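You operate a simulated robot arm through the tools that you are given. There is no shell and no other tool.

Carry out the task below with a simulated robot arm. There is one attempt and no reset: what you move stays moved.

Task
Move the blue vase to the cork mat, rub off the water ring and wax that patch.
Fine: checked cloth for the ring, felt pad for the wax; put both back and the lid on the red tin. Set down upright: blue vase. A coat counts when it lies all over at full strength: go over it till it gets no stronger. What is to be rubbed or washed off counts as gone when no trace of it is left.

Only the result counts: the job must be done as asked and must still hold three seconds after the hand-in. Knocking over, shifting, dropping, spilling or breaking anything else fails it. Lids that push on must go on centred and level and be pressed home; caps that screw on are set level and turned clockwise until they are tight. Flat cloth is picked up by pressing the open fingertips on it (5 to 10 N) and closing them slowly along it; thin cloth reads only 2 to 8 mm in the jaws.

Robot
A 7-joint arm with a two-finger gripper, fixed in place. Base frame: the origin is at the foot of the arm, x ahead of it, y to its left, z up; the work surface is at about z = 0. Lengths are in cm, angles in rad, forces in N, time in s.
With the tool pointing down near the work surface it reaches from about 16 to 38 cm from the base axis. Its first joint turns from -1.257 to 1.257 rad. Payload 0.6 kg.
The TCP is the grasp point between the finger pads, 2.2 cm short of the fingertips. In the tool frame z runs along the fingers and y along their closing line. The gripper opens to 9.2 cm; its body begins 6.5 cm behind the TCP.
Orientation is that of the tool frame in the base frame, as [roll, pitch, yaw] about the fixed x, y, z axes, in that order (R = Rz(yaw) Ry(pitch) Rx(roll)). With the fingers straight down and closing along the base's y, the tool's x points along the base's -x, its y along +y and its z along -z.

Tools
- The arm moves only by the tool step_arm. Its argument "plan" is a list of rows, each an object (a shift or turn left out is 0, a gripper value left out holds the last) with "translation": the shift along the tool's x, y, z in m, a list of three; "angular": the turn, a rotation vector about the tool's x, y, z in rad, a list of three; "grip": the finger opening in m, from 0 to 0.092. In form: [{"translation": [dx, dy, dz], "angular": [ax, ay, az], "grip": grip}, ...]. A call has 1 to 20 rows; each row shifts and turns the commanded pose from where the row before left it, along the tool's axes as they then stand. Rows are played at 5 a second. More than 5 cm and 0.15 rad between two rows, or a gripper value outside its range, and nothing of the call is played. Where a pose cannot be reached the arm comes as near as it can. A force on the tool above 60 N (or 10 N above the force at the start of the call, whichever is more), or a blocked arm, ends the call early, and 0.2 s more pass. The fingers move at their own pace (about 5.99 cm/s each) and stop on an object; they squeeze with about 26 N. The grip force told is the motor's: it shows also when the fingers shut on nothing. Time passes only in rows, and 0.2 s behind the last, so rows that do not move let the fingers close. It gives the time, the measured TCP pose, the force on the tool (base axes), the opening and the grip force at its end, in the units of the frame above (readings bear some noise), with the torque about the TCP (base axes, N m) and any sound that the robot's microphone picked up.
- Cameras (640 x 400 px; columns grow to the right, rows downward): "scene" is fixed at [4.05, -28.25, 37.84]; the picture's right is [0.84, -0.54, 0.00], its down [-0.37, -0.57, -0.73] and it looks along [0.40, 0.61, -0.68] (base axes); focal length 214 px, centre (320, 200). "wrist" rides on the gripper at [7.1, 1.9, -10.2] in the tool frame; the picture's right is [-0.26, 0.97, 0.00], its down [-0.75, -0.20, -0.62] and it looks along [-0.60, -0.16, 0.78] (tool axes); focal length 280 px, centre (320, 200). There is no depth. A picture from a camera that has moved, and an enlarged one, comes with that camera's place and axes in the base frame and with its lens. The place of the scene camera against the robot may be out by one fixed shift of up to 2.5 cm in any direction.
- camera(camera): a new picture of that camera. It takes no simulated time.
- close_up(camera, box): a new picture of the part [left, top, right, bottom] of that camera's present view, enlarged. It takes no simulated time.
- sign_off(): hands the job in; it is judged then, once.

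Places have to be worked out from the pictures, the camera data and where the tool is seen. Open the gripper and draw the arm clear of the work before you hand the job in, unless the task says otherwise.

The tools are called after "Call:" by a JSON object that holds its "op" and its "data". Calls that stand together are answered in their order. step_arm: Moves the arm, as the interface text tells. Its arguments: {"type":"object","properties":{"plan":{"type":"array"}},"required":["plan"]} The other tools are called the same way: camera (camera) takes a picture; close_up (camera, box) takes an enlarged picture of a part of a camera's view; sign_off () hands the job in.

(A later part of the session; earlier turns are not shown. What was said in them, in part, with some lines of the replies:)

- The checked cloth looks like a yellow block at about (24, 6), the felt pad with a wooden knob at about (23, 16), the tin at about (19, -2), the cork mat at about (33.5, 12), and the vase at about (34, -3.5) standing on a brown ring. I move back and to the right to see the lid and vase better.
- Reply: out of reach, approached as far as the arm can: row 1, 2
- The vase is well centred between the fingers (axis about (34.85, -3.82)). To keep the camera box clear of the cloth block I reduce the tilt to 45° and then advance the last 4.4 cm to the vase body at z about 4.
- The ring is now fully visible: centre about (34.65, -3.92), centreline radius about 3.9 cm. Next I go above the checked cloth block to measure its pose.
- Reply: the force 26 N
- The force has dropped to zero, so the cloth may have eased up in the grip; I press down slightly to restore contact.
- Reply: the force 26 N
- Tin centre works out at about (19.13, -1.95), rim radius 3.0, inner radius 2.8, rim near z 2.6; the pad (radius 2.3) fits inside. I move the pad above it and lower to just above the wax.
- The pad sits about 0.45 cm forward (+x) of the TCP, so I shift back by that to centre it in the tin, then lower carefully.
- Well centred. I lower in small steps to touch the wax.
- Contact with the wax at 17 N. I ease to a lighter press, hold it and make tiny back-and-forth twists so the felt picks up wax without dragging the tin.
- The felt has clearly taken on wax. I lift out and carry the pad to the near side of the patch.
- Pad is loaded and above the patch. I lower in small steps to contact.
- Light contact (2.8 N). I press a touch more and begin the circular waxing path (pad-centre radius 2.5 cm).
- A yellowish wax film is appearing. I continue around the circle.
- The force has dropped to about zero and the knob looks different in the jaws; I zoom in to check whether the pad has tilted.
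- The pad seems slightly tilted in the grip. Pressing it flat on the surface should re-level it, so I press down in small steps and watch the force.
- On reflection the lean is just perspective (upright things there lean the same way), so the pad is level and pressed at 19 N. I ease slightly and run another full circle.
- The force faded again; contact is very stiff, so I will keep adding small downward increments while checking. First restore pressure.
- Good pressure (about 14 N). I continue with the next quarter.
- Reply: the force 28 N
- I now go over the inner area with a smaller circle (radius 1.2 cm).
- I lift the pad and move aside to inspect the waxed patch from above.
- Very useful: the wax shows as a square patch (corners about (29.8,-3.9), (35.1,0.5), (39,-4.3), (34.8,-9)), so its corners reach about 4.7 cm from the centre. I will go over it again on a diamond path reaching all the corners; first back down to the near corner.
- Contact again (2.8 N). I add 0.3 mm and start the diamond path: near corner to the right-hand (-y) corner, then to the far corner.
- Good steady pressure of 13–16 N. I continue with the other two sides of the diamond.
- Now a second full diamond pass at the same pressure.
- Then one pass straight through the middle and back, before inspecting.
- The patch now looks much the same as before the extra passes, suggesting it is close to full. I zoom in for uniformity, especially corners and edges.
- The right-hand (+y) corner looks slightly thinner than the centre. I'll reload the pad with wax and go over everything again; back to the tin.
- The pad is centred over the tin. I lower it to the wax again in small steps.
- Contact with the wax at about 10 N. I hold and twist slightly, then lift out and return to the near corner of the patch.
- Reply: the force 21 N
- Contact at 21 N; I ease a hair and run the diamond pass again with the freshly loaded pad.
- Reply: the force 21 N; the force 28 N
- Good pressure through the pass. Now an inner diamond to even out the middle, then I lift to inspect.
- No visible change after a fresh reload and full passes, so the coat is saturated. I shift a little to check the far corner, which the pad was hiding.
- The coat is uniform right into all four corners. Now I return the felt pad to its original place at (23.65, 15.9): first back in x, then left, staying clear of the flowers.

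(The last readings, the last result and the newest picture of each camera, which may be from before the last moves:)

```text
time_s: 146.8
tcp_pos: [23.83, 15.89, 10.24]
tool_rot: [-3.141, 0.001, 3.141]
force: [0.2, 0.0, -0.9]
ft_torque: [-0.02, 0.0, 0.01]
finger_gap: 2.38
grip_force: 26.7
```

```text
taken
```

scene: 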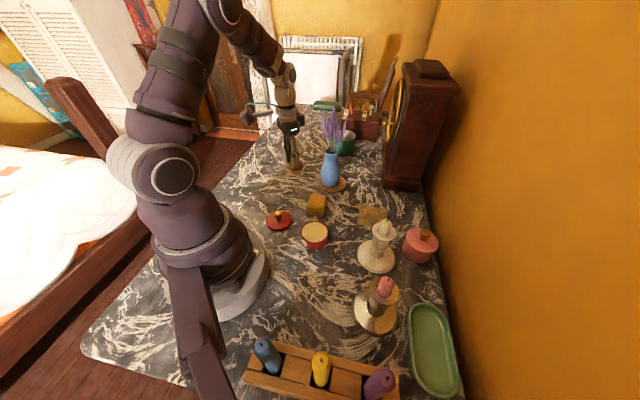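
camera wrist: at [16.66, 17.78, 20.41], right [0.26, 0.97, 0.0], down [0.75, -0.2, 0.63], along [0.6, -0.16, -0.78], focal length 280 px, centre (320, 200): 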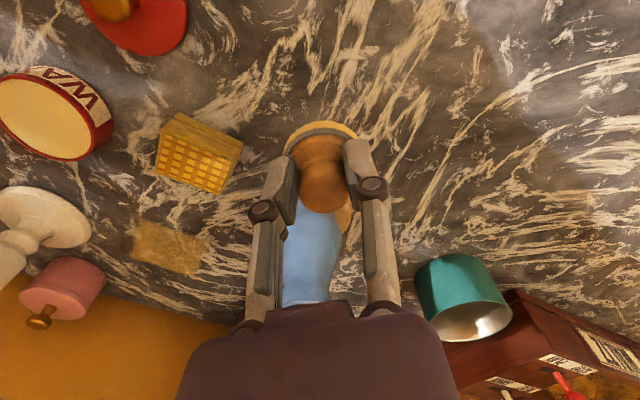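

I lower the pad to its home spot, finishing in small steps.

Call:
{"op": "step_arm", "data": {"plan": [{"translation": [0.002, 0, 0.02]}, {"translation": [0, 0, 0.02]}, {"translation": [0, 0, 0.015]}, {"translation": [0, 0, 0.004]}, {"translation": [0, 0, 0]}]}}

Call:
{"op": "step_arm", "data": {"plan": [{"translation": [0, 0, 0.001]}, {"translation": [0, 0, 0.001]}, {"translation": [0, 0, 0]}]}}

```text
time_s: 148.0
tcp_pos: [23.61, 15.85, 4.3]
tool_rot: [3.141, -0.001, -3.139]
force: [0.6, -0.5, -0.5]
ft_torque: [0.0, 0.0, -0.02]
finger_gap: 2.35
grip_force: 26.2
```

```text
time_s: 148.8
tcp_pos: [23.46, 15.87, 4.14]
tool_rot: [3.141, 0.0, -3.139]
force: [-0.4, 0.0, 0.2]
ft_torque: [0.0, 0.03, -0.03]
finger_gap: 2.38
grip_force: 25.8
```

Call:
{"op": "step_arm", "data": {"plan": [{"translation": [0, 0, 0.001]}, {"translation": [0, 0, 0.0005]}, {"translation": [0, 0, 0]}]}}

```text
time_s: 149.6
tcp_pos: [23.46, 15.97, 3.88]
tool_rot: [3.14, 0.0, 3.141]
force: [-2.7, -1.2, 9.4]
ft_torque: [0.02, 0.14, -0.01]
finger_gap: 2.35
grip_force: 25.6
```

The pad is down. Before releasing I compare its place with the original view.

Call:
{"op": "close_up", "data": {"camera": "scene", "box": [270, 160, 350, 210]}}

```text
8.00 times, centred on (310, 185) of scene
camera zoom: at [4.05, -28.25, 37.84], right [0.84, -0.54, 0.0], down [-0.37, -0.57, -0.73], along [0.4, 0.61, -0.68], focal length 1716 px, centre (400, 320)
```

zoom: 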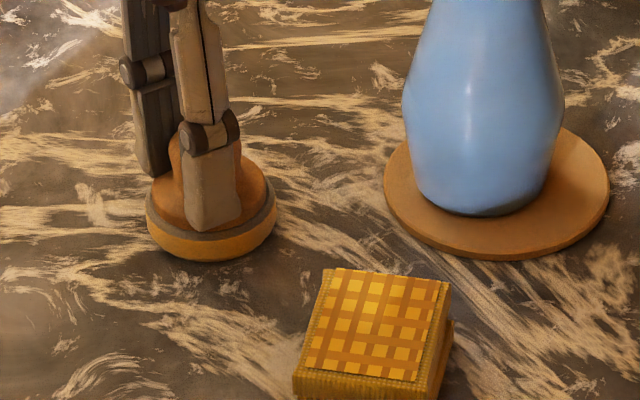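

It matches the original place within about 1 mm. I ease off, open and rise.

Call:
{"op": "step_arm", "data": {"plan": [{"translation": [0, 0, -0.0003]}, {"grip": 0.026}, {"grip": 0.03}, {"grip": 0.036}, {"grip": 0.044}, {"grip": 0.052}, {"grip": 0.06}, {"grip": 0.06}, {"translation": [0, 0, -0.02]}, {"translation": [0, 0, -0.03]}, {"translation": [0, 0, -0.03]}, {"translation": [0, 0, -0.02]}, {"translation": [0, 0, 0]}]}}

Call:
{"op": "camera", "data": {"camera": "wrist"}}

Call:
{"op": "close_up", "data": {"camera": "scene", "box": [270, 160, 350, 210]}}

```text
time_s: 152.4
tcp_pos: [23.77, 15.89, 13.93]
tool_rot: [-3.14, 0.0, -3.141]
force: [0.3, 0.3, 1.0]
ft_torque: [0.02, -0.01, 0.0]
finger_gap: 5.99
grip_force: 0.0
```

```text
taken
camera wrist: at [16.45, 17.75, 24.14], right [0.26, 0.97, 0.0], down [0.75, -0.2, 0.62], along [0.6, -0.16, -0.78], focal length 280 px, centre (320, 200)
```

wrist: 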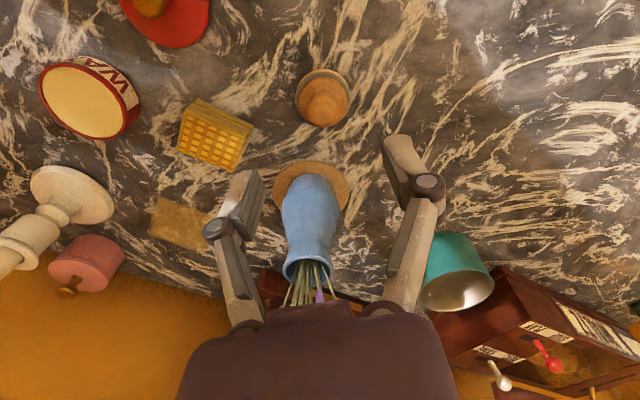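

```text
8.00 times, centred on (310, 185) of scene
camera zoom: at [4.05, -28.25, 37.84], right [0.84, -0.54, 0.0], down [-0.37, -0.57, -0.73], along [0.4, 0.61, -0.68], focal length 1716 px, centre (400, 320)
```

zoom: 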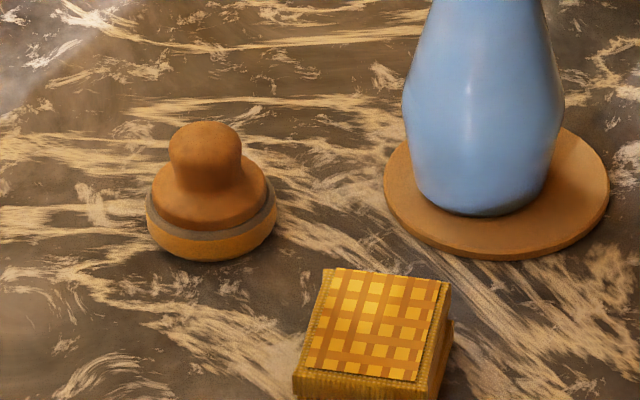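

The pad is back and upright. Next the lid near (15, 7): I move over to measure it.

Call:
{"op": "step_arm", "data": {"plan": [{"translation": [0.017, -0.0222, 0]}, {"translation": [0.017, -0.0222, 0]}, {"translation": [0.017, -0.0222, 0]}, {"translation": [0.017, -0.0222, 0]}, {"translation": [0, 0, 0]}]}}

Call:
{"op": "camera", "data": {"camera": "wrist"}}

Call:
{"op": "close_up", "data": {"camera": "wrist", "box": [240, 10, 400, 110]}}

Call:
{"op": "close_up", "data": {"camera": "scene", "box": [250, 195, 350, 257]}}

```text
time_s: 153.6
tcp_pos: [16.66, 7.01, 14.01]
tool_rot: [3.141, -0.001, 3.141]
force: [-1.1, -0.1, 0.4]
ft_torque: [-0.02, -0.01, 0.01]
finger_gap: 6.02
grip_force: 0.0
```

```text
taken
camera wrist: at [9.64, 8.89, 24.11], right [0.26, 0.97, 0.0], down [0.75, -0.2, 0.63], along [0.6, -0.16, -0.78], focal length 280 px, centre (320, 200)
```

wrist: 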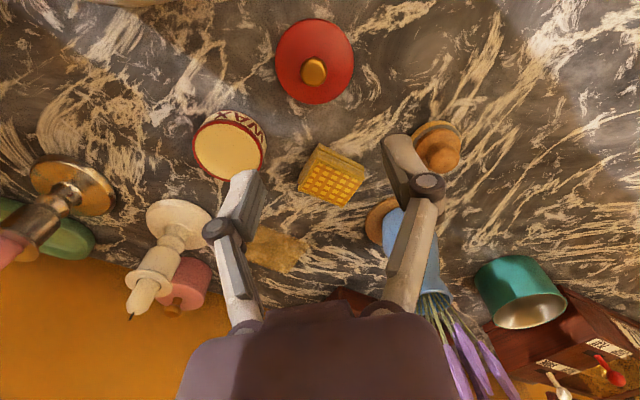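

```text
4.00 times, centred on (320, 60) of wrist
camera zoom: at [9.64, 8.89, 24.11], right [0.26, 0.97, 0.0], down [0.75, -0.2, 0.63], along [0.6, -0.16, -0.78], focal length 1122 px, centre (320, 760)
```

zoom: 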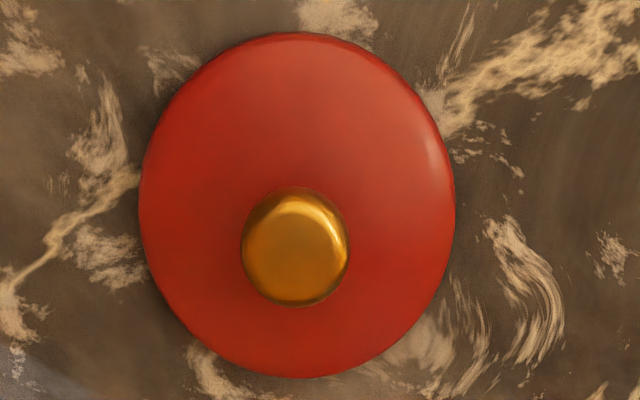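

```text
6.40 times, centred on (300, 226) of scene
camera zoom: at [4.05, -28.25, 37.84], right [0.84, -0.54, 0.0], down [-0.37, -0.57, -0.73], along [0.4, 0.61, -0.68], focal length 1373 px, centre (448, 34)
```

zoom: 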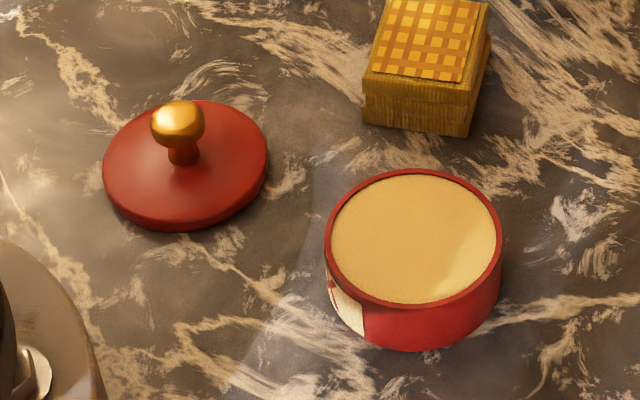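

Lid: centre about (14.55, 7.13), radius 3.05 cm, with a 1.9 cm brass knob topping out near z 3.2. I align over it and descend halfway, narrowing the opening, to check.

Call:
{"op": "step_arm", "data": {"plan": [{"translation": [0.021, 0.0012, 0], "grip": 0.05}, {"translation": [0, 0, 0.025], "grip": 0.05}, {"translation": [0, 0, 0.025], "grip": 0.05}, {"translation": [0, 0, 0.01], "grip": 0.05}, {"translation": [0, 0, 0], "grip": 0.05}]}}

Call:
{"op": "camera", "data": {"camera": "wrist"}}

Call:
{"op": "close_up", "data": {"camera": "wrist", "box": [240, 80, 400, 180]}}

Call:
{"op": "close_up", "data": {"camera": "scene", "box": [220, 160, 350, 241]}}

```text
time_s: 154.8
tcp_pos: [14.74, 7.23, 8.03]
tool_rot: [3.141, 0.001, -3.14]
force: [0.4, -0.8, -0.2]
ft_torque: [0.0, 0.02, 0.03]
finger_gap: 5.0
grip_force: 0.0
```

```text
taken
camera wrist: at [7.6, 9.06, 18.15], right [0.26, 0.97, 0.0], down [0.75, -0.2, 0.63], along [0.6, -0.16, -0.78], focal length 280 px, centre (320, 200)
```

wrist: 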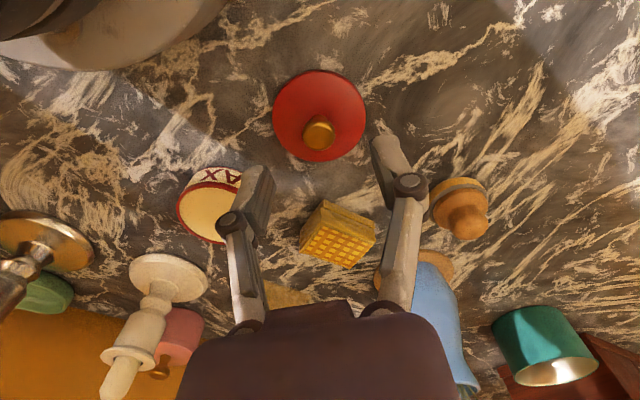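

```text
4.00 times, centred on (320, 130) of wrist
camera zoom: at [7.6, 9.06, 18.15], right [0.26, 0.97, 0.0], down [0.75, -0.2, 0.63], along [0.6, -0.16, -0.78], focal length 1122 px, centre (320, 480)
```

zoom: 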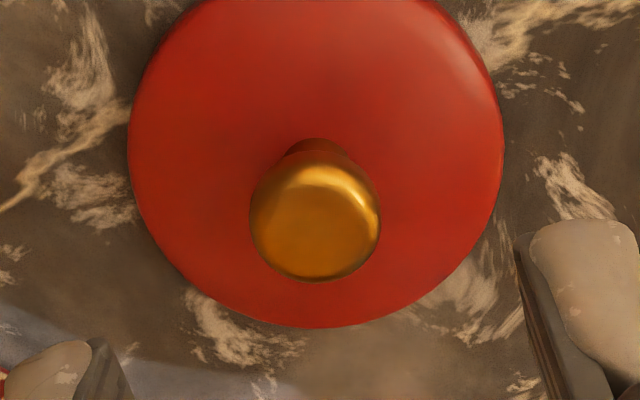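

```text
4.92 times, centred on (285, 200) of scene
camera zoom: at [4.05, -28.25, 37.84], right [0.84, -0.54, 0.0], down [-0.37, -0.57, -0.73], along [0.4, 0.61, -0.68], focal length 1056 px, centre (492, 198)
```

zoom: 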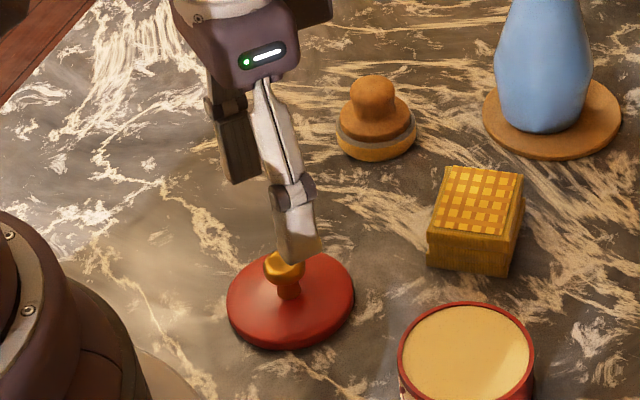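

The knob is aligned within 1 mm of the tool axis. I descend to z about 3.3 and close on the knob.

Call:
{"op": "step_arm", "data": {"plan": [{"translation": [0, -0.0007, 0.02], "grip": 0.045}, {"translation": [0, 0, 0.02], "grip": 0.045}, {"translation": [0, 0, 0.0073], "grip": 0.045}, {"translation": [0, 0, 0], "grip": 0.045}]}}

Call:
{"op": "close_up", "data": {"camera": "wrist", "box": [220, 90, 420, 215]}}

Call:
{"op": "close_up", "data": {"camera": "scene", "box": [220, 160, 350, 241]}}

```text
time_s: 155.8
tcp_pos: [14.58, 7.05, 3.15]
tool_rot: [3.141, 0.0, 3.141]
force: [0.3, -0.3, -0.1]
ft_torque: [0.04, -0.01, 0.0]
finger_gap: 4.5
grip_force: 0.0
```

```text
3.20 times, centred on (320, 152) of wrist
camera zoom: at [7.48, 8.96, 13.4], right [0.26, 0.97, 0.0], down [0.75, -0.2, 0.62], along [0.6, -0.16, -0.78], focal length 897 px, centre (320, 352)
```

zoom: 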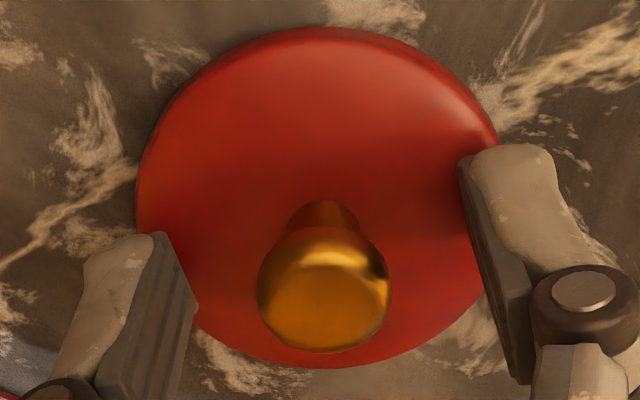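

```text
4.92 times, centred on (285, 200) of scene
camera zoom: at [4.05, -28.25, 37.84], right [0.84, -0.54, 0.0], down [-0.37, -0.57, -0.73], along [0.4, 0.61, -0.68], focal length 1056 px, centre (492, 198)
```

zoom: 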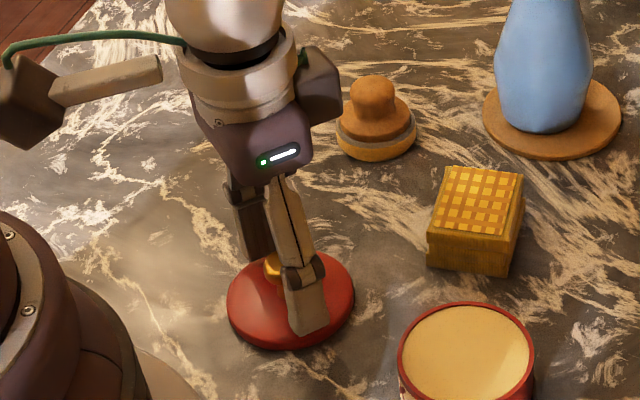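

Aligned. I raise 2 mm so the tips stay off the disc and close slowly on the knob.

Call:
{"op": "step_arm", "data": {"plan": [{"translation": [0, 0, -0.002], "grip": 0.04}, {"grip": 0.034}, {"grip": 0.029}, {"grip": 0.025}, {"grip": 0.021}, {"grip": 0.018}, {"grip": 0.015}, {"grip": 0.012}, {"grip": 0.009}, {"grip": 0.009}]}}

Call:
{"op": "close_up", "data": {"camera": "wrist", "box": [220, 90, 420, 215]}}

Call:
{"op": "close_up", "data": {"camera": "scene", "box": [220, 160, 350, 241]}}

```text
time_s: 158.0
tcp_pos: [14.59, 7.06, 3.46]
tool_rot: [-3.141, 0.001, -3.14]
force: [-0.7, -0.2, 2.4]
ft_torque: [0.0, -0.02, 0.06]
finger_gap: 1.75
grip_force: 26.0
```

```text
3.20 times, centred on (320, 152) of wrist
camera zoom: at [7.49, 8.95, 13.62], right [0.26, 0.97, 0.0], down [0.75, -0.2, 0.63], along [0.6, -0.16, -0.78], focal length 897 px, centre (320, 352)
```

zoom: 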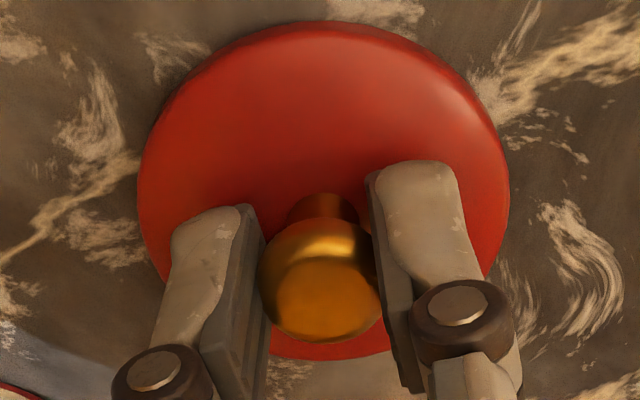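

```text
4.92 times, centred on (285, 200) of scene
camera zoom: at [4.05, -28.25, 37.84], right [0.84, -0.54, 0.0], down [-0.37, -0.57, -0.73], along [0.4, 0.61, -0.68], focal length 1056 px, centre (492, 198)
```

zoom: 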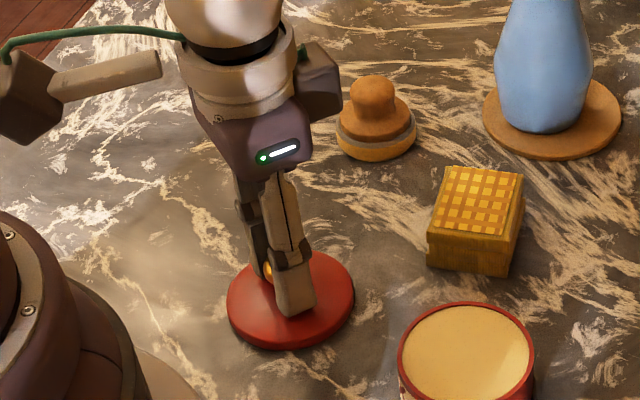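

The knob is gripped (1.75 cm). I lift the lid and move to a spot from which I can re-measure the tin before placing.

Call:
{"op": "step_arm", "data": {"plan": [{"translation": [0, 0, -0.01]}, {"translation": [0, 0, -0.025]}, {"translation": [0, 0, -0.035]}, {"translation": [0, 0, -0.035]}, {"translation": [-0.025, -0.02, 0]}, {"translation": [-0.025, -0.02, 0]}, {"translation": [-0.024, -0.02, 0]}, {"translation": [0, 0, 0]}]}}

Call:
{"op": "camera", "data": {"camera": "wrist"}}

Call:
{"op": "close_up", "data": {"camera": "wrist", "box": [190, 20, 350, 120]}}

Call:
{"op": "close_up", "data": {"camera": "scene", "box": [250, 160, 380, 241]}}

```text
time_s: 159.8
tcp_pos: [22.04, 1.15, 13.93]
tool_rot: [3.141, 0.001, -3.14]
force: [0.1, 0.0, 0.5]
ft_torque: [-0.02, 0.02, 0.0]
finger_gap: 1.71
grip_force: 25.5
```

```text
taken
camera wrist: at [14.9, 2.96, 24.11], right [0.26, 0.97, 0.0], down [0.75, -0.2, 0.63], along [0.6, -0.16, -0.78], focal length 280 px, centre (320, 200)
```

wrist: 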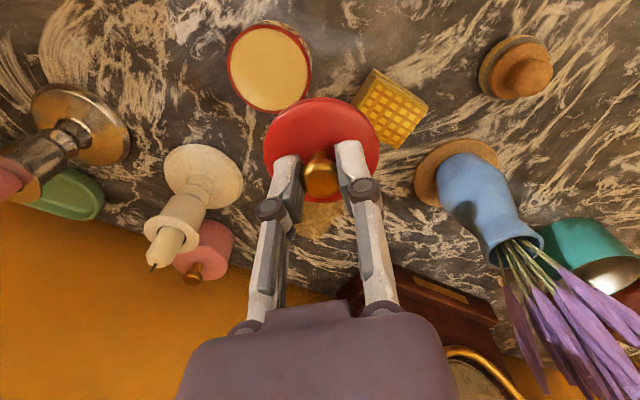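

```text
4.00 times, centred on (270, 70) of wrist
camera zoom: at [14.9, 2.96, 24.11], right [0.26, 0.97, 0.0], down [0.75, -0.2, 0.63], along [0.6, -0.16, -0.78], focal length 1122 px, centre (520, 720)
```

zoom: 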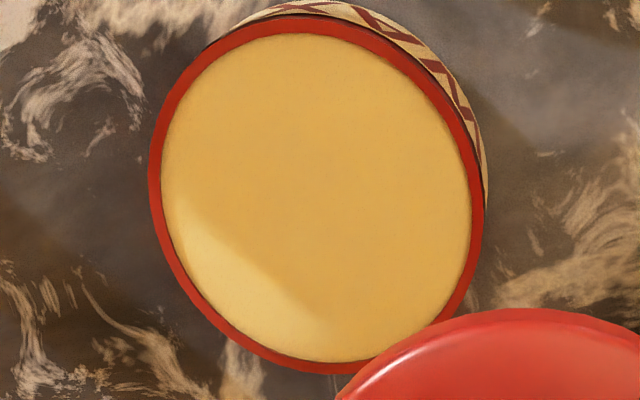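

```text
4.92 times, centred on (315, 200) of scene
camera zoom: at [4.05, -28.25, 37.84], right [0.84, -0.54, 0.0], down [-0.37, -0.57, -0.73], along [0.4, 0.61, -0.68], focal length 1056 px, centre (345, 198)
```

zoom: 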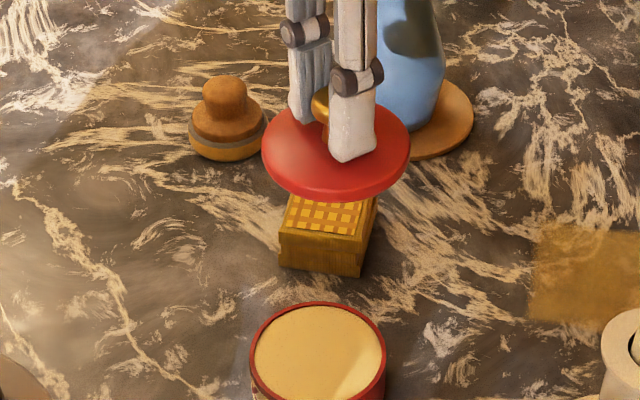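

Tin centre re-measured at about (19.14, -1.91), consistent with before. I bring the lid above it and lower to about 1 cm over the rim to check alignment from both cameras.

Call:
{"op": "step_arm", "data": {"plan": [{"translation": [0.0146, -0.0153, 0]}, {"translation": [0.0146, -0.0153, 0]}, {"translation": [0, 0, 0.025]}, {"translation": [0, 0, 0.025]}, {"translation": [0, 0, 0.018]}, {"translation": [0, 0, 0]}]}}

Call:
{"op": "close_up", "data": {"camera": "wrist", "box": [220, 70, 420, 195]}}

Call:
{"op": "close_up", "data": {"camera": "scene", "box": [270, 195, 370, 257]}}

```text
time_s: 161.2
tcp_pos: [19.12, -1.98, 7.06]
tool_rot: [-3.141, -0.001, -3.14]
force: [0.1, 0.1, -0.5]
ft_torque: [-0.01, 0.01, -0.02]
finger_gap: 1.71
grip_force: 26.2
```

```text
3.20 times, centred on (320, 132) of wrist
camera zoom: at [12.0, -0.1, 17.21], right [0.26, 0.97, 0.0], down [0.75, -0.2, 0.62], along [0.6, -0.16, -0.78], focal length 897 px, centre (320, 416)
```

zoom: 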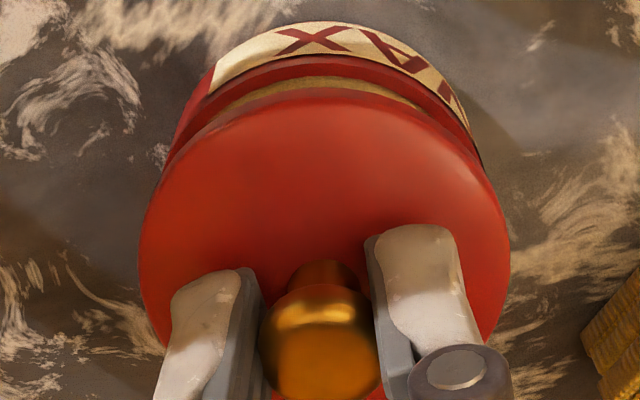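

```text
6.40 times, centred on (320, 226) of scene
camera zoom: at [4.05, -28.25, 37.84], right [0.84, -0.54, 0.0], down [-0.37, -0.57, -0.73], along [0.4, 0.61, -0.68], focal length 1373 px, centre (320, 34)
```

zoom: 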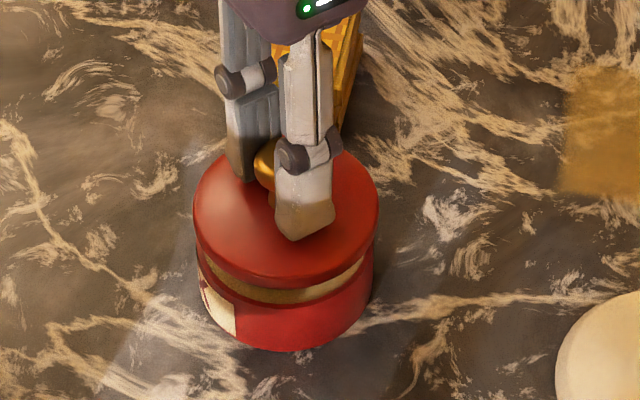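

Call:
{"op": "close_up", "data": {"camera": "scene", "box": [292, 218, 337, 253]}}

Call:
{"op": "close_up", "data": {"camera": "wrist", "box": [260, 70, 390, 150]}}

```text
11.43 times, centred on (314, 236) of scene
camera zoom: at [4.05, -28.25, 37.84], right [0.84, -0.54, 0.0], down [-0.37, -0.57, -0.73], along [0.4, 0.61, -0.68], focal length 2451 px, centre (383, -206)
```

zoom: 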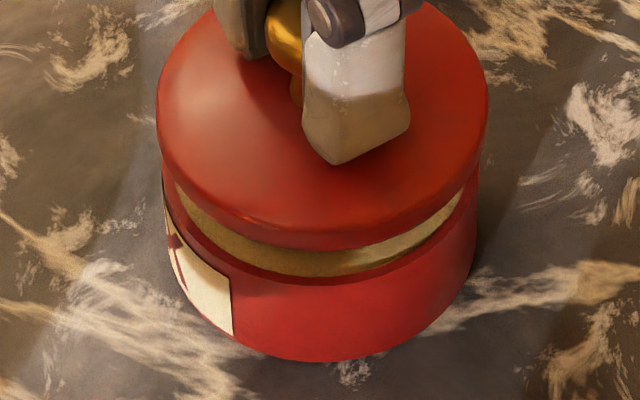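

```text
4.92 times, centred on (325, 110) of wrist
camera zoom: at [12.0, -0.1, 17.21], right [0.26, 0.97, 0.0], down [0.75, -0.2, 0.62], along [0.6, -0.16, -0.78], focal length 1380 px, centre (295, 643)
```

zoom: 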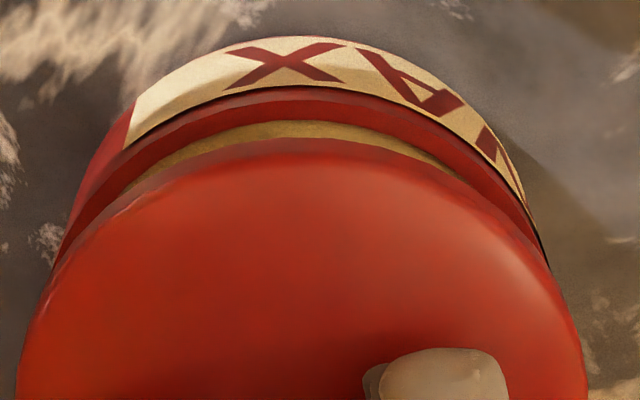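

Both views show the lid centred over the tin within about 1 mm. I lower it slowly toward the rim, watching the force.

Call:
{"op": "step_arm", "data": {"plan": [{"translation": [0.0005, 0, 0.004]}, {"translation": [0, 0, 0.003]}, {"translation": [0, 0, 0]}]}}

Call:
{"op": "step_arm", "data": {"plan": [{"translation": [0, 0, 0.001]}, {"translation": [0, 0, 0.001]}, {"translation": [0, 0, 0]}]}}

Call:
{"op": "close_up", "data": {"camera": "scene", "box": [292, 218, 337, 253]}}

Call:
{"op": "close_up", "data": {"camera": "wrist", "box": [260, 70, 390, 150]}}

```text
time_s: 162.0
tcp_pos: [19.17, -2.06, 6.3]
tool_rot: [3.14, 0.002, -3.141]
force: [0.2, 0.8, -0.5]
ft_torque: [0.0, -0.02, 0.02]
finger_gap: 1.72
grip_force: 25.9
```

```text
time_s: 162.8
tcp_pos: [19.09, -2.0, 6.27]
tool_rot: [-3.141, 0.0, -3.139]
force: [-0.2, 0.8, -0.5]
ft_torque: [-0.02, -0.04, -0.01]
finger_gap: 1.69
grip_force: 26.2
```

```text
11.43 times, centred on (314, 236) of scene
camera zoom: at [4.05, -28.25, 37.84], right [0.84, -0.54, 0.0], down [-0.37, -0.57, -0.73], along [0.4, 0.61, -0.68], focal length 2451 px, centre (383, -206)
```

zoom: 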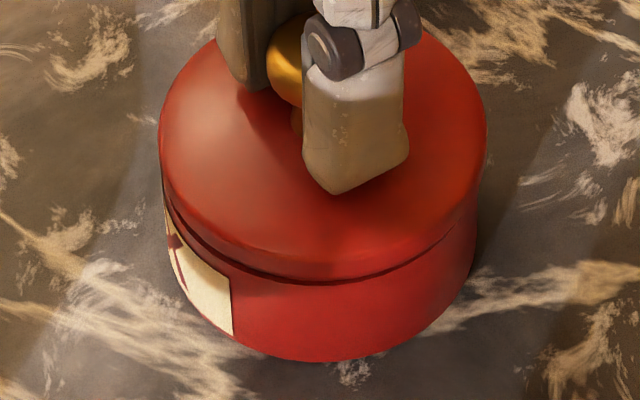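

```text
4.92 times, centred on (325, 110) of wrist
camera zoom: at [11.97, -0.12, 16.38], right [0.26, 0.97, 0.0], down [0.75, -0.2, 0.63], along [0.6, -0.16, -0.78], focal length 1380 px, centre (295, 643)
```

zoom: 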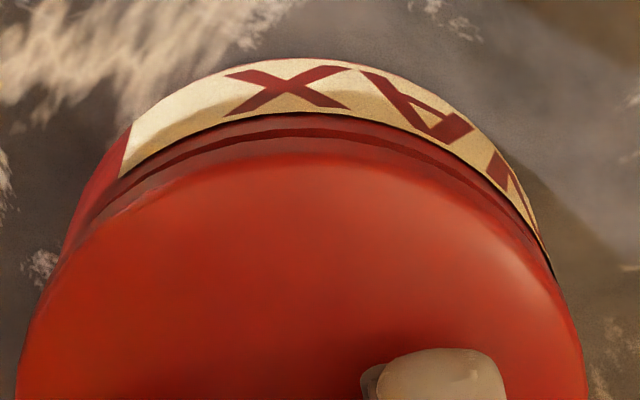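

Call:
{"op": "close_up", "data": {"camera": "wrist", "box": [290, 80, 350, 118]}}

Call:
{"op": "close_up", "data": {"camera": "scene", "box": [296, 230, 334, 254]}}

```text
10.53 times, centred on (320, 99) of wrist
camera zoom: at [11.97, -0.12, 16.38], right [0.26, 0.97, 0.0], down [0.75, -0.2, 0.63], along [0.6, -0.16, -0.78], focal length 2952 px, centre (320, 1263)
```

zoom: 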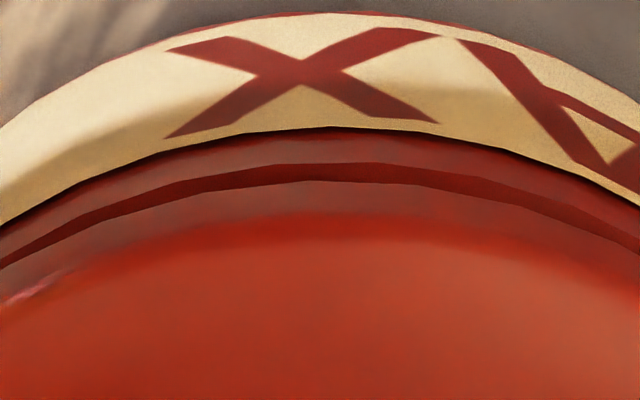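

```text
16.00 times, centred on (315, 242) of scene
camera zoom: at [4.05, -28.25, 37.84], right [0.84, -0.54, 0.0], down [-0.37, -0.57, -0.73], along [0.4, 0.61, -0.68], focal length 3432 px, centre (400, -472)
```

zoom: 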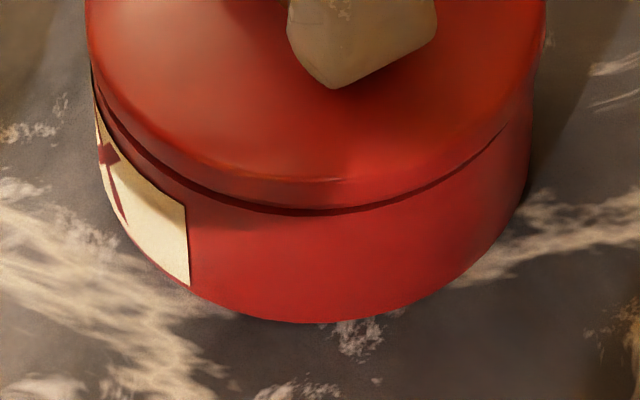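

The lid looks about 1.5 mm too far in +x relative to the rim, so I correct that, then lower until it touches.

Call:
{"op": "step_arm", "data": {"plan": [{"translation": [0.0015, 0, 0]}, {"translation": [0, 0, 0.001]}, {"translation": [0, 0, 0]}]}}

Call:
{"op": "step_arm", "data": {"plan": [{"translation": [0, 0, 0.001]}, {"translation": [0, 0, 0.0005]}, {"translation": [0, 0, 0]}]}}

Call:
{"op": "close_up", "data": {"camera": "wrist", "box": [260, 70, 390, 150]}}

Call:
{"op": "close_up", "data": {"camera": "scene", "box": [292, 218, 337, 253]}}

```text
time_s: 163.6
tcp_pos: [18.98, -1.98, 6.19]
tool_rot: [-3.141, 0.0, -3.14]
force: [0.7, 0.2, 1.2]
ft_torque: [-0.02, 0.0, 0.03]
finger_gap: 1.73
grip_force: 25.8
```

```text
time_s: 164.4
tcp_pos: [18.99, -1.9, 6.09]
tool_rot: [-3.14, 0.002, -3.141]
force: [-0.2, -0.4, 0.1]
ft_torque: [-0.02, -0.07, -0.02]
finger_gap: 1.74
grip_force: 25.7
```

```text
4.92 times, centred on (325, 110) of wrist
camera zoom: at [11.81, -0.14, 16.17], right [0.26, 0.97, 0.0], down [0.75, -0.2, 0.62], along [0.6, -0.16, -0.78], focal length 1380 px, centre (295, 643)
```

zoom: 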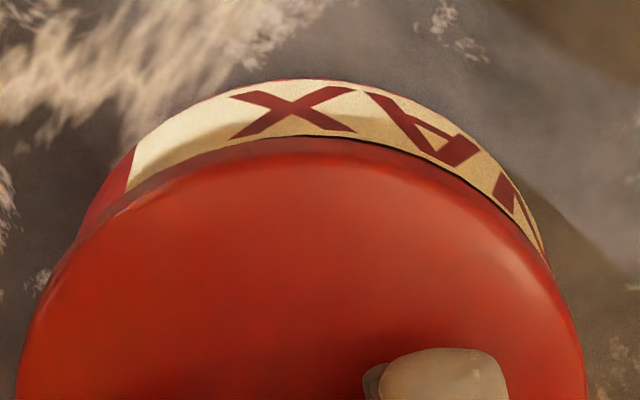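

```text
11.43 times, centred on (314, 236) of scene
camera zoom: at [4.05, -28.25, 37.84], right [0.84, -0.54, 0.0], down [-0.37, -0.57, -0.73], along [0.4, 0.61, -0.68], focal length 2451 px, centre (383, -206)
```

zoom: 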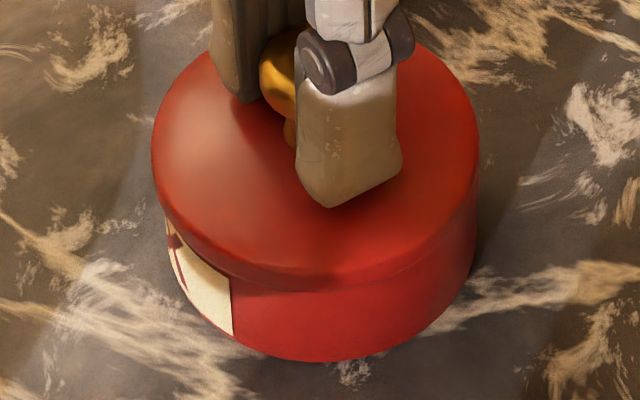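

The lid is now aligned to about 1 mm; I make a sub-millimetre correction and continue lowering gently.

Call:
{"op": "step_arm", "data": {"plan": [{"translation": [-0.0006, 0.0003, 0]}, {"translation": [0, 0, 0.0007]}, {"translation": [0, 0, 0]}]}}

Call:
{"op": "step_arm", "data": {"plan": [{"translation": [0, 0, 0.0007]}, {"translation": [0, 0, 0]}]}}

Call:
{"op": "step_arm", "data": {"plan": [{"translation": [0, 0, 0.0007]}, {"translation": [0, 0, 0]}]}}

```text
time_s: 165.2
tcp_pos: [19.16, -1.89, 6.02]
tool_rot: [-3.141, 0.0, -3.14]
force: [-0.7, 0.4, -0.2]
ft_torque: [-0.03, -0.04, 0.01]
finger_gap: 1.73
grip_force: 26.2
```

```text
time_s: 165.8
tcp_pos: [18.96, -2.07, 5.97]
tool_rot: [-3.141, 0.001, -3.141]
force: [4.7, 1.4, 25.7]
ft_torque: [0.01, -0.17, 0.07]
finger_gap: 1.7
grip_force: 26.1
heard: snap
```

```text
time_s: 166.4
tcp_pos: [19.02, -2.06, 5.76]
tool_rot: [-3.141, 0.001, -3.14]
force: [6.3, 0.0, 22.0]
ft_torque: [-0.02, -0.24, 0.1]
finger_gap: 1.69
grip_force: 26.0
```

A snap was heard as the lid seated. I look at it from both cameras.

Call:
{"op": "close_up", "data": {"camera": "scene", "box": [292, 218, 337, 253]}}

Call:
{"op": "close_up", "data": {"camera": "wrist", "box": [260, 70, 390, 150]}}

```text
11.43 times, centred on (314, 236) of scene
camera zoom: at [4.04, -28.25, 37.84], right [0.84, -0.54, 0.0], down [-0.37, -0.57, -0.73], along [0.4, 0.61, -0.68], focal length 2451 px, centre (383, -206)
```

zoom: 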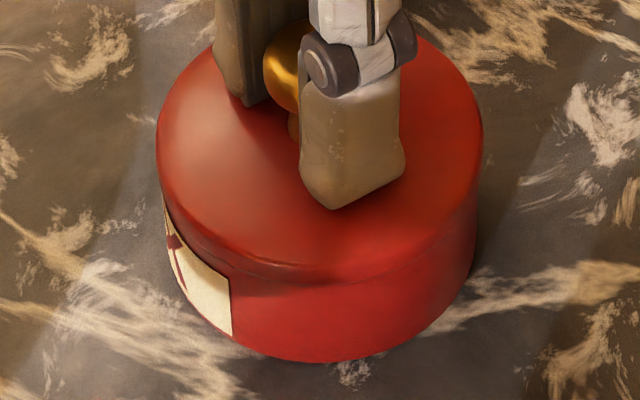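

```text
4.92 times, centred on (325, 110) of wrist
camera zoom: at [11.89, -0.09, 15.98], right [0.26, 0.97, 0.0], down [0.75, -0.2, 0.63], along [0.6, -0.16, -0.78], focal length 1380 px, centre (295, 643)
```

zoom: 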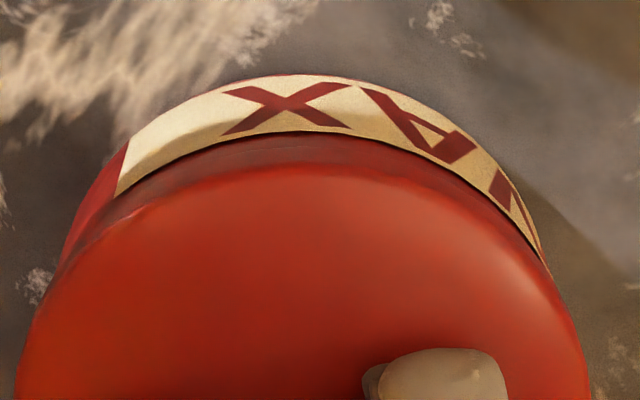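

The lid sits flush, centred and level. I press a little harder once to be sure it is home.

Call:
{"op": "step_arm", "data": {"plan": [{"translation": [0, 0, 0.0005]}, {"translation": [0, 0, 0.0003]}, {"translation": [0, 0, 0]}]}}

```text
time_s: 167.2
tcp_pos: [19.0, -2.0, 5.61]
tool_rot: [-3.141, 0.002, -3.14]
force: [4.5, 0.6, 20.3]
ft_torque: [-0.01, -0.08, 0.07]
finger_gap: 1.71
grip_force: 25.9
```

Call:
{"op": "close_up", "data": {"camera": "scene", "box": [292, 218, 337, 253]}}

Call:
{"op": "close_up", "data": {"camera": "wrist", "box": [260, 70, 390, 150]}}

```text
11.43 times, centred on (314, 236) of scene
camera zoom: at [4.05, -28.25, 37.84], right [0.84, -0.54, 0.0], down [-0.37, -0.57, -0.73], along [0.4, 0.61, -0.68], focal length 2451 px, centre (383, -206)
```

zoom: 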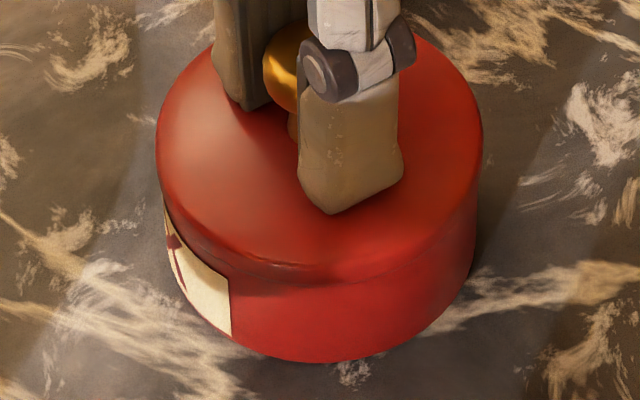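

```text
4.92 times, centred on (325, 110) of wrist
camera zoom: at [11.87, -0.1, 15.87], right [0.26, 0.97, 0.0], down [0.75, -0.2, 0.63], along [0.6, -0.16, -0.78], focal length 1380 px, centre (295, 643)
```

zoom: 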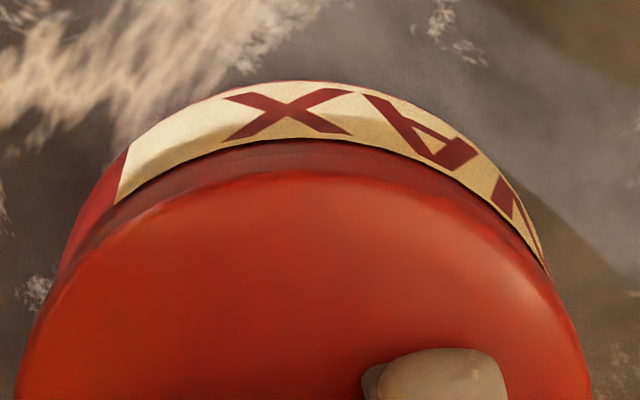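

The lid did not move further (fingers just slid on the knob), so it is seated. I relax, release the knob and rise.

Call:
{"op": "step_arm", "data": {"plan": [{"translation": [0, 0, -0.0008]}, {"translation": [0, 0, -0.0004]}, {"grip": 0.02}, {"grip": 0.024}, {"grip": 0.03}, {"grip": 0.038}, {"grip": 0.045}, {"grip": 0.045}, {"translation": [0, 0, -0.02]}, {"translation": [0, 0, -0.02]}, {"translation": [0, 0, 0]}]}}

Call:
{"op": "camera", "data": {"camera": "wrist"}}

Call:
{"op": "close_up", "data": {"camera": "scene", "box": [280, 205, 350, 253]}}

```text
time_s: 169.6
tcp_pos: [19.11, -2.08, 9.84]
tool_rot: [3.14, -0.001, 3.141]
force: [0.0, 0.0, 0.2]
ft_torque: [-0.01, 0.04, 0.02]
finger_gap: 4.5
grip_force: 0.0
```

```text
taken
camera wrist: at [11.85, -0.13, 19.99], right [0.26, 0.97, 0.0], down [0.75, -0.2, 0.63], along [0.6, -0.16, -0.78], focal length 280 px, centre (320, 200)
```

wrist: 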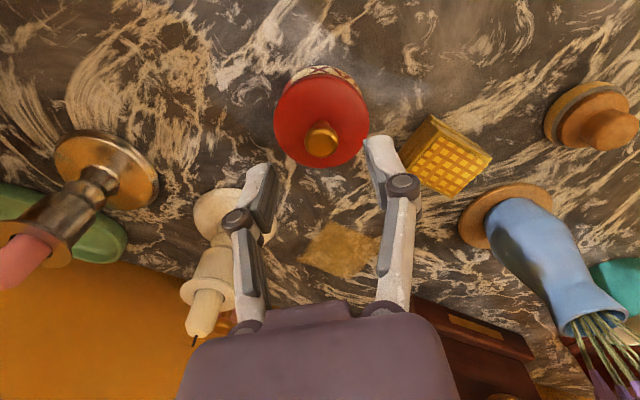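

```text
8.33 times, centred on (315, 229) of scene
camera zoom: at [4.05, -28.25, 37.84], right [0.84, -0.54, 0.0], down [-0.37, -0.57, -0.73], along [0.4, 0.61, -0.68], focal length 1787 px, centre (362, -42)
```

zoom: 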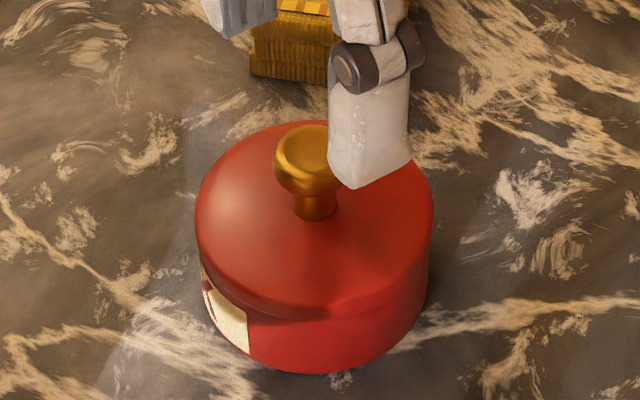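

The lid is on straight. To be sure it is pressed home I close the fingers and press down on the knob's top, centred.

Call:
{"op": "step_arm", "data": {"plan": [{"grip": 0.03}, {"grip": 0.015}, {"grip": 0.0}, {"grip": 0.0}, {"grip": 0.0}, {"translation": [0, 0, 0.01]}, {"translation": [0, 0, 0.005]}, {"translation": [0, 0, 0]}]}}

Call:
{"op": "close_up", "data": {"camera": "scene", "box": [280, 205, 350, 253]}}

Call:
{"op": "close_up", "data": {"camera": "wrist", "box": [240, 80, 400, 180]}}

```text
time_s: 171.4
tcp_pos: [19.05, -1.95, 8.43]
tool_rot: [-3.141, 0.001, -3.141]
force: [0.1, -1.4, -0.6]
ft_torque: [-0.01, 0.0, -0.02]
finger_gap: 0.01
grip_force: 26.1
```

```text
8.33 times, centred on (315, 229) of scene
camera zoom: at [4.05, -28.25, 37.84], right [0.84, -0.54, 0.0], down [-0.37, -0.57, -0.73], along [0.4, 0.61, -0.68], focal length 1787 px, centre (362, -42)
```

zoom: 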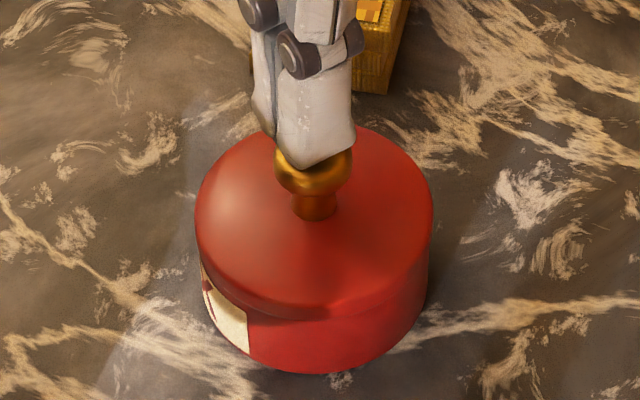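

```text
4.00 times, centred on (320, 130) of wrist
camera zoom: at [11.87, -0.12, 18.5], right [0.26, 0.97, 0.0], down [0.75, -0.2, 0.62], along [0.6, -0.16, -0.78], focal length 1122 px, centre (320, 480)
```

zoom: 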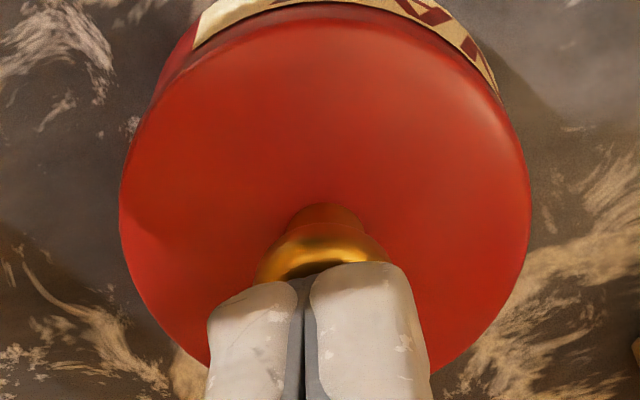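

Call:
{"op": "step_arm", "data": {"plan": [{"translation": [0, 0, 0.002]}, {"translation": [0, 0, 0.002]}, {"translation": [0, 0, 0]}]}}

Call:
{"op": "step_arm", "data": {"plan": [{"translation": [0, 0, 0.001]}, {"translation": [0, 0, 0.001]}, {"translation": [0, 0, 0]}]}}

```text
time_s: 172.2
tcp_pos: [18.94, -2.03, 7.95]
tool_rot: [-3.141, 0.0, -3.141]
force: [-0.5, 0.3, -0.2]
ft_torque: [-0.02, 0.03, -0.02]
finger_gap: 0.0
grip_force: 25.7
```

```text
time_s: 173.0
tcp_pos: [19.04, -2.06, 7.67]
tool_rot: [-3.14, 0.001, -3.14]
force: [0.1, -0.2, -0.5]
ft_torque: [-0.02, 0.01, -0.01]
finger_gap: 0.01
grip_force: 26.3
```

Call:
{"op": "step_arm", "data": {"plan": [{"translation": [0, 0, 0.001]}, {"translation": [0, 0, 0.0005]}, {"translation": [0, 0, 0]}]}}

Call:
{"op": "step_arm", "data": {"plan": [{"translation": [0, 0, 0.0007]}, {"translation": [0, 0, 0]}]}}

```text
time_s: 173.8
tcp_pos: [19.11, -2.02, 7.53]
tool_rot: [-3.141, 0.0, -3.14]
force: [-3.4, 1.9, 8.4]
ft_torque: [0.05, 0.04, -0.01]
finger_gap: 0.57
grip_force: 25.9
```

```text
time_s: 174.4
tcp_pos: [19.01, -2.02, 7.48]
tool_rot: [3.141, 0.001, -3.139]
force: [-6.3, 2.0, 41.5]
ft_torque: [0.03, 0.12, 0.01]
finger_gap: 0.61
grip_force: 25.7
```

Pressed with 41 N and no further movement or snap, so the lid is home. I raise straight up and check everything.

Call:
{"op": "step_arm", "data": {"plan": [{"translation": [0, 0, -0.001]}, {"translation": [0, 0, -0.005]}, {"translation": [0, 0, -0.02]}, {"translation": [0, 0, -0.03]}, {"translation": [0, 0, -0.03], "grip": 0.06}, {"translation": [0, 0, -0.02]}, {"translation": [0, 0, 0]}]}}

Call:
{"op": "camera", "data": {"camera": "wrist"}}

Call:
{"op": "close_up", "data": {"camera": "scene", "box": [280, 205, 350, 253]}}

Call:
{"op": "camera", "data": {"camera": "scene"}}

```text
time_s: 176.0
tcp_pos: [19.1, -1.99, 18.16]
tool_rot: [3.141, 0.0, -3.14]
force: [-0.8, -0.6, -0.7]
ft_torque: [-0.03, -0.03, 0.05]
finger_gap: 6.01
grip_force: 0.0
```

```text
taken
camera wrist: at [11.91, -0.15, 28.34], right [0.26, 0.97, 0.0], down [0.75, -0.2, 0.63], along [0.6, -0.16, -0.78], focal length 280 px, centre (320, 200)
```

wrist: 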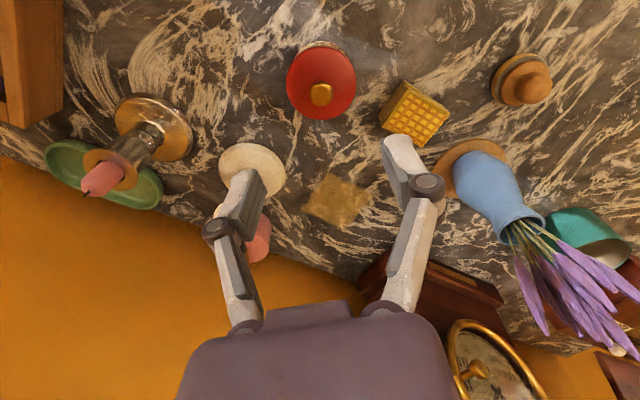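

```text
8.33 times, centred on (315, 229) of scene
camera zoom: at [4.05, -28.25, 37.84], right [0.84, -0.54, 0.0], down [-0.37, -0.57, -0.73], along [0.4, 0.61, -0.68], focal length 1787 px, centre (362, -42)
```

zoom: 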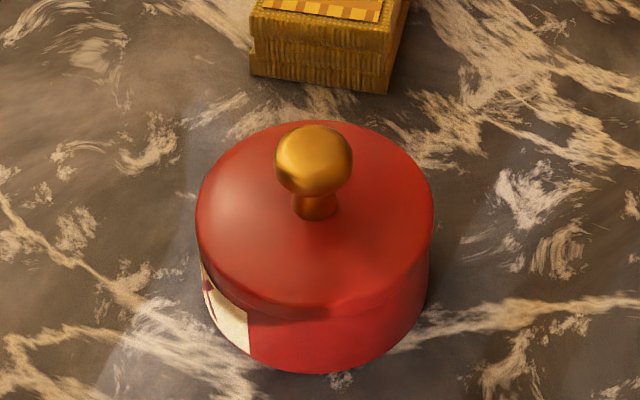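

```text
taken
```

scene: 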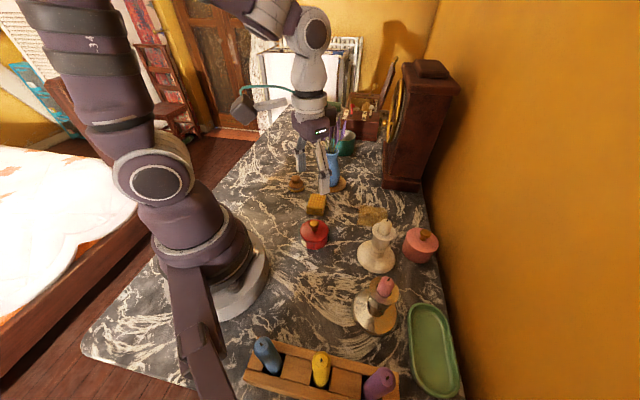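

The lid is on, centred and level. I make a final inspection of the patch, vase and surroundings from above with the empty hand.

Call:
{"op": "step_arm", "data": {"plan": [{"translation": [-0.03, 0.005, -0.005]}, {"translation": [-0.035, 0.005, 0]}, {"translation": [-0.035, 0.002, 0]}, {"translation": [-0.03, 0, 0]}, {"translation": [0, 0, 0]}]}}

Call:
{"op": "camera", "data": {"camera": "wrist"}}

Call:
{"op": "close_up", "data": {"camera": "wrist", "box": [220, 30, 400, 142]}}

Call:
{"op": "close_up", "data": {"camera": "scene", "box": [270, 120, 430, 220]}}

```text
time_s: 177.2
tcp_pos: [31.98, -0.7, 18.42]
tool_rot: [-3.14, -0.001, -3.14]
force: [-0.1, -0.2, -0.4]
ft_torque: [0.0, -0.05, 0.0]
finger_gap: 6.0
grip_force: 0.1
```

```text
taken
camera wrist: at [24.83, 1.1, 28.76], right [0.26, 0.97, 0.0], down [0.75, -0.2, 0.62], along [0.6, -0.16, -0.78], focal length 280 px, centre (320, 200)
```

wrist: 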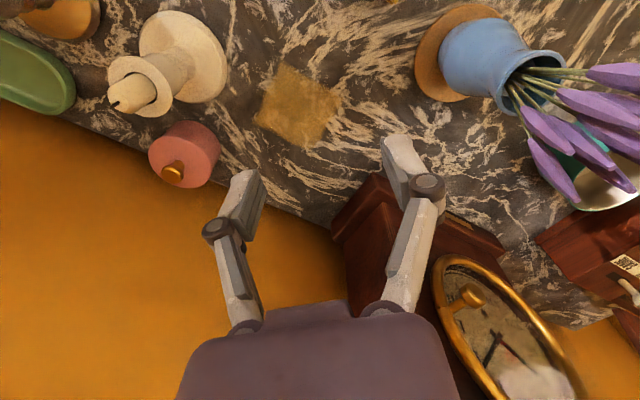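

```text
3.56 times, centred on (310, 86) of wrist
camera zoom: at [24.83, 1.1, 28.76], right [0.26, 0.97, 0.0], down [0.75, -0.2, 0.62], along [0.6, -0.16, -0.78], focal length 997 px, centre (356, 605)
```

zoom: 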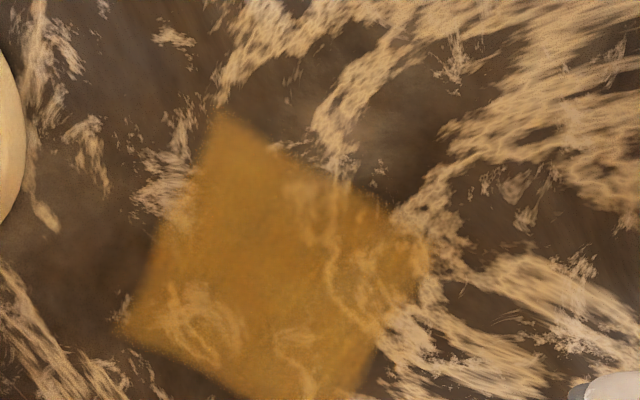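

```text
4.00 times, centred on (350, 170) of scene
camera zoom: at [4.05, -28.25, 37.84], right [0.84, -0.54, 0.0], down [-0.37, -0.57, -0.73], along [0.4, 0.61, -0.68], focal length 858 px, centre (200, 320)
```

zoom: 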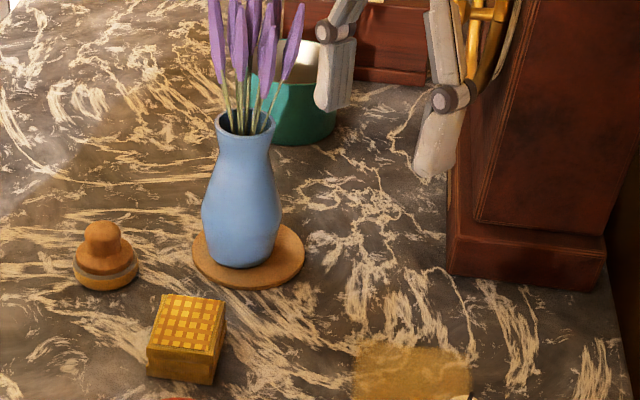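

Everything is in order: vase upright on the mat, ring gone, patch evenly waxed, cloth and pad back, lid on. I draw the arm back and up with the gripper open.

Call:
{"op": "step_arm", "data": {"plan": [{"translation": [0.02, 0, -0.015], "grip": 0.085}, {"translation": [0.03, 0, -0.015]}, {"translation": [0.03, 0.005, -0.015]}, {"translation": [0.02, 0.01, -0.015]}, {"translation": [0, 0, 0]}, {"translation": [0, 0, 0]}]}}

Call:
{"op": "camera", "data": {"camera": "scene"}}

```text
time_s: 178.6
tcp_pos: [22.08, 0.9, 24.78]
tool_rot: [-3.141, 0.0, -3.141]
force: [0.1, 0.2, 0.2]
ft_torque: [0.01, 0.01, -0.03]
finger_gap: 8.55
grip_force: 0.1
```

```text
taken
```

scene: 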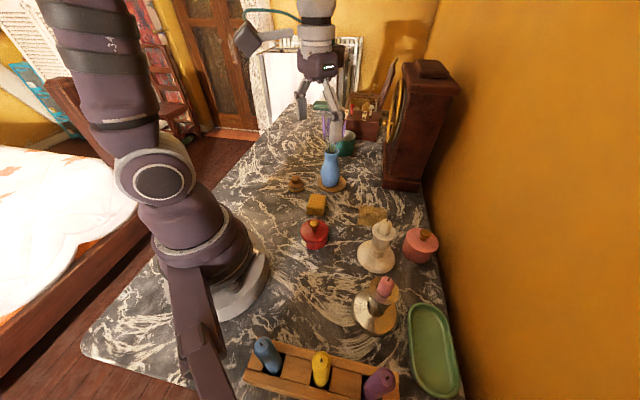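

The arm is clear, the gripper is open, and all items are at rest in their places. I hand the job in.

Call:
{"op": "sign_off", "data": {}}

```text
The job is handed in.
```

The job is done and handed in, and the last pictures showed everything in place and at rest.

- **Vase:** it stands upright on the cork mat, within about half a centimetre of the mat's centre.
- **Water ring:** I rubbed it with the checked cloth until no trace showed, and checked this in close-ups from the wrist camera at two positions.
- **Wax:** it covers a roughly 6.6 cm square where the ring was, evenly into all four corners. Reloading the felt pad and going over it all again made no visible difference, so I took the coat as full strength. The ring was a bit over 8 cm across, so parts of where it ran lie outside the waxed square. The pad went well past the square on every side, but wax showed only inside it, so I took the square to be the patch.
- **Cloth and felt pad:** both are back in their original spots. The pad matches its starting picture to within about 1 mm.
- **Red tin:** the lid is on, centred and level. It snapped into place, and a further press of about 41 N did not move it.

I saw nothing else knocked or moved. The arm is drawn back with the gripper open.
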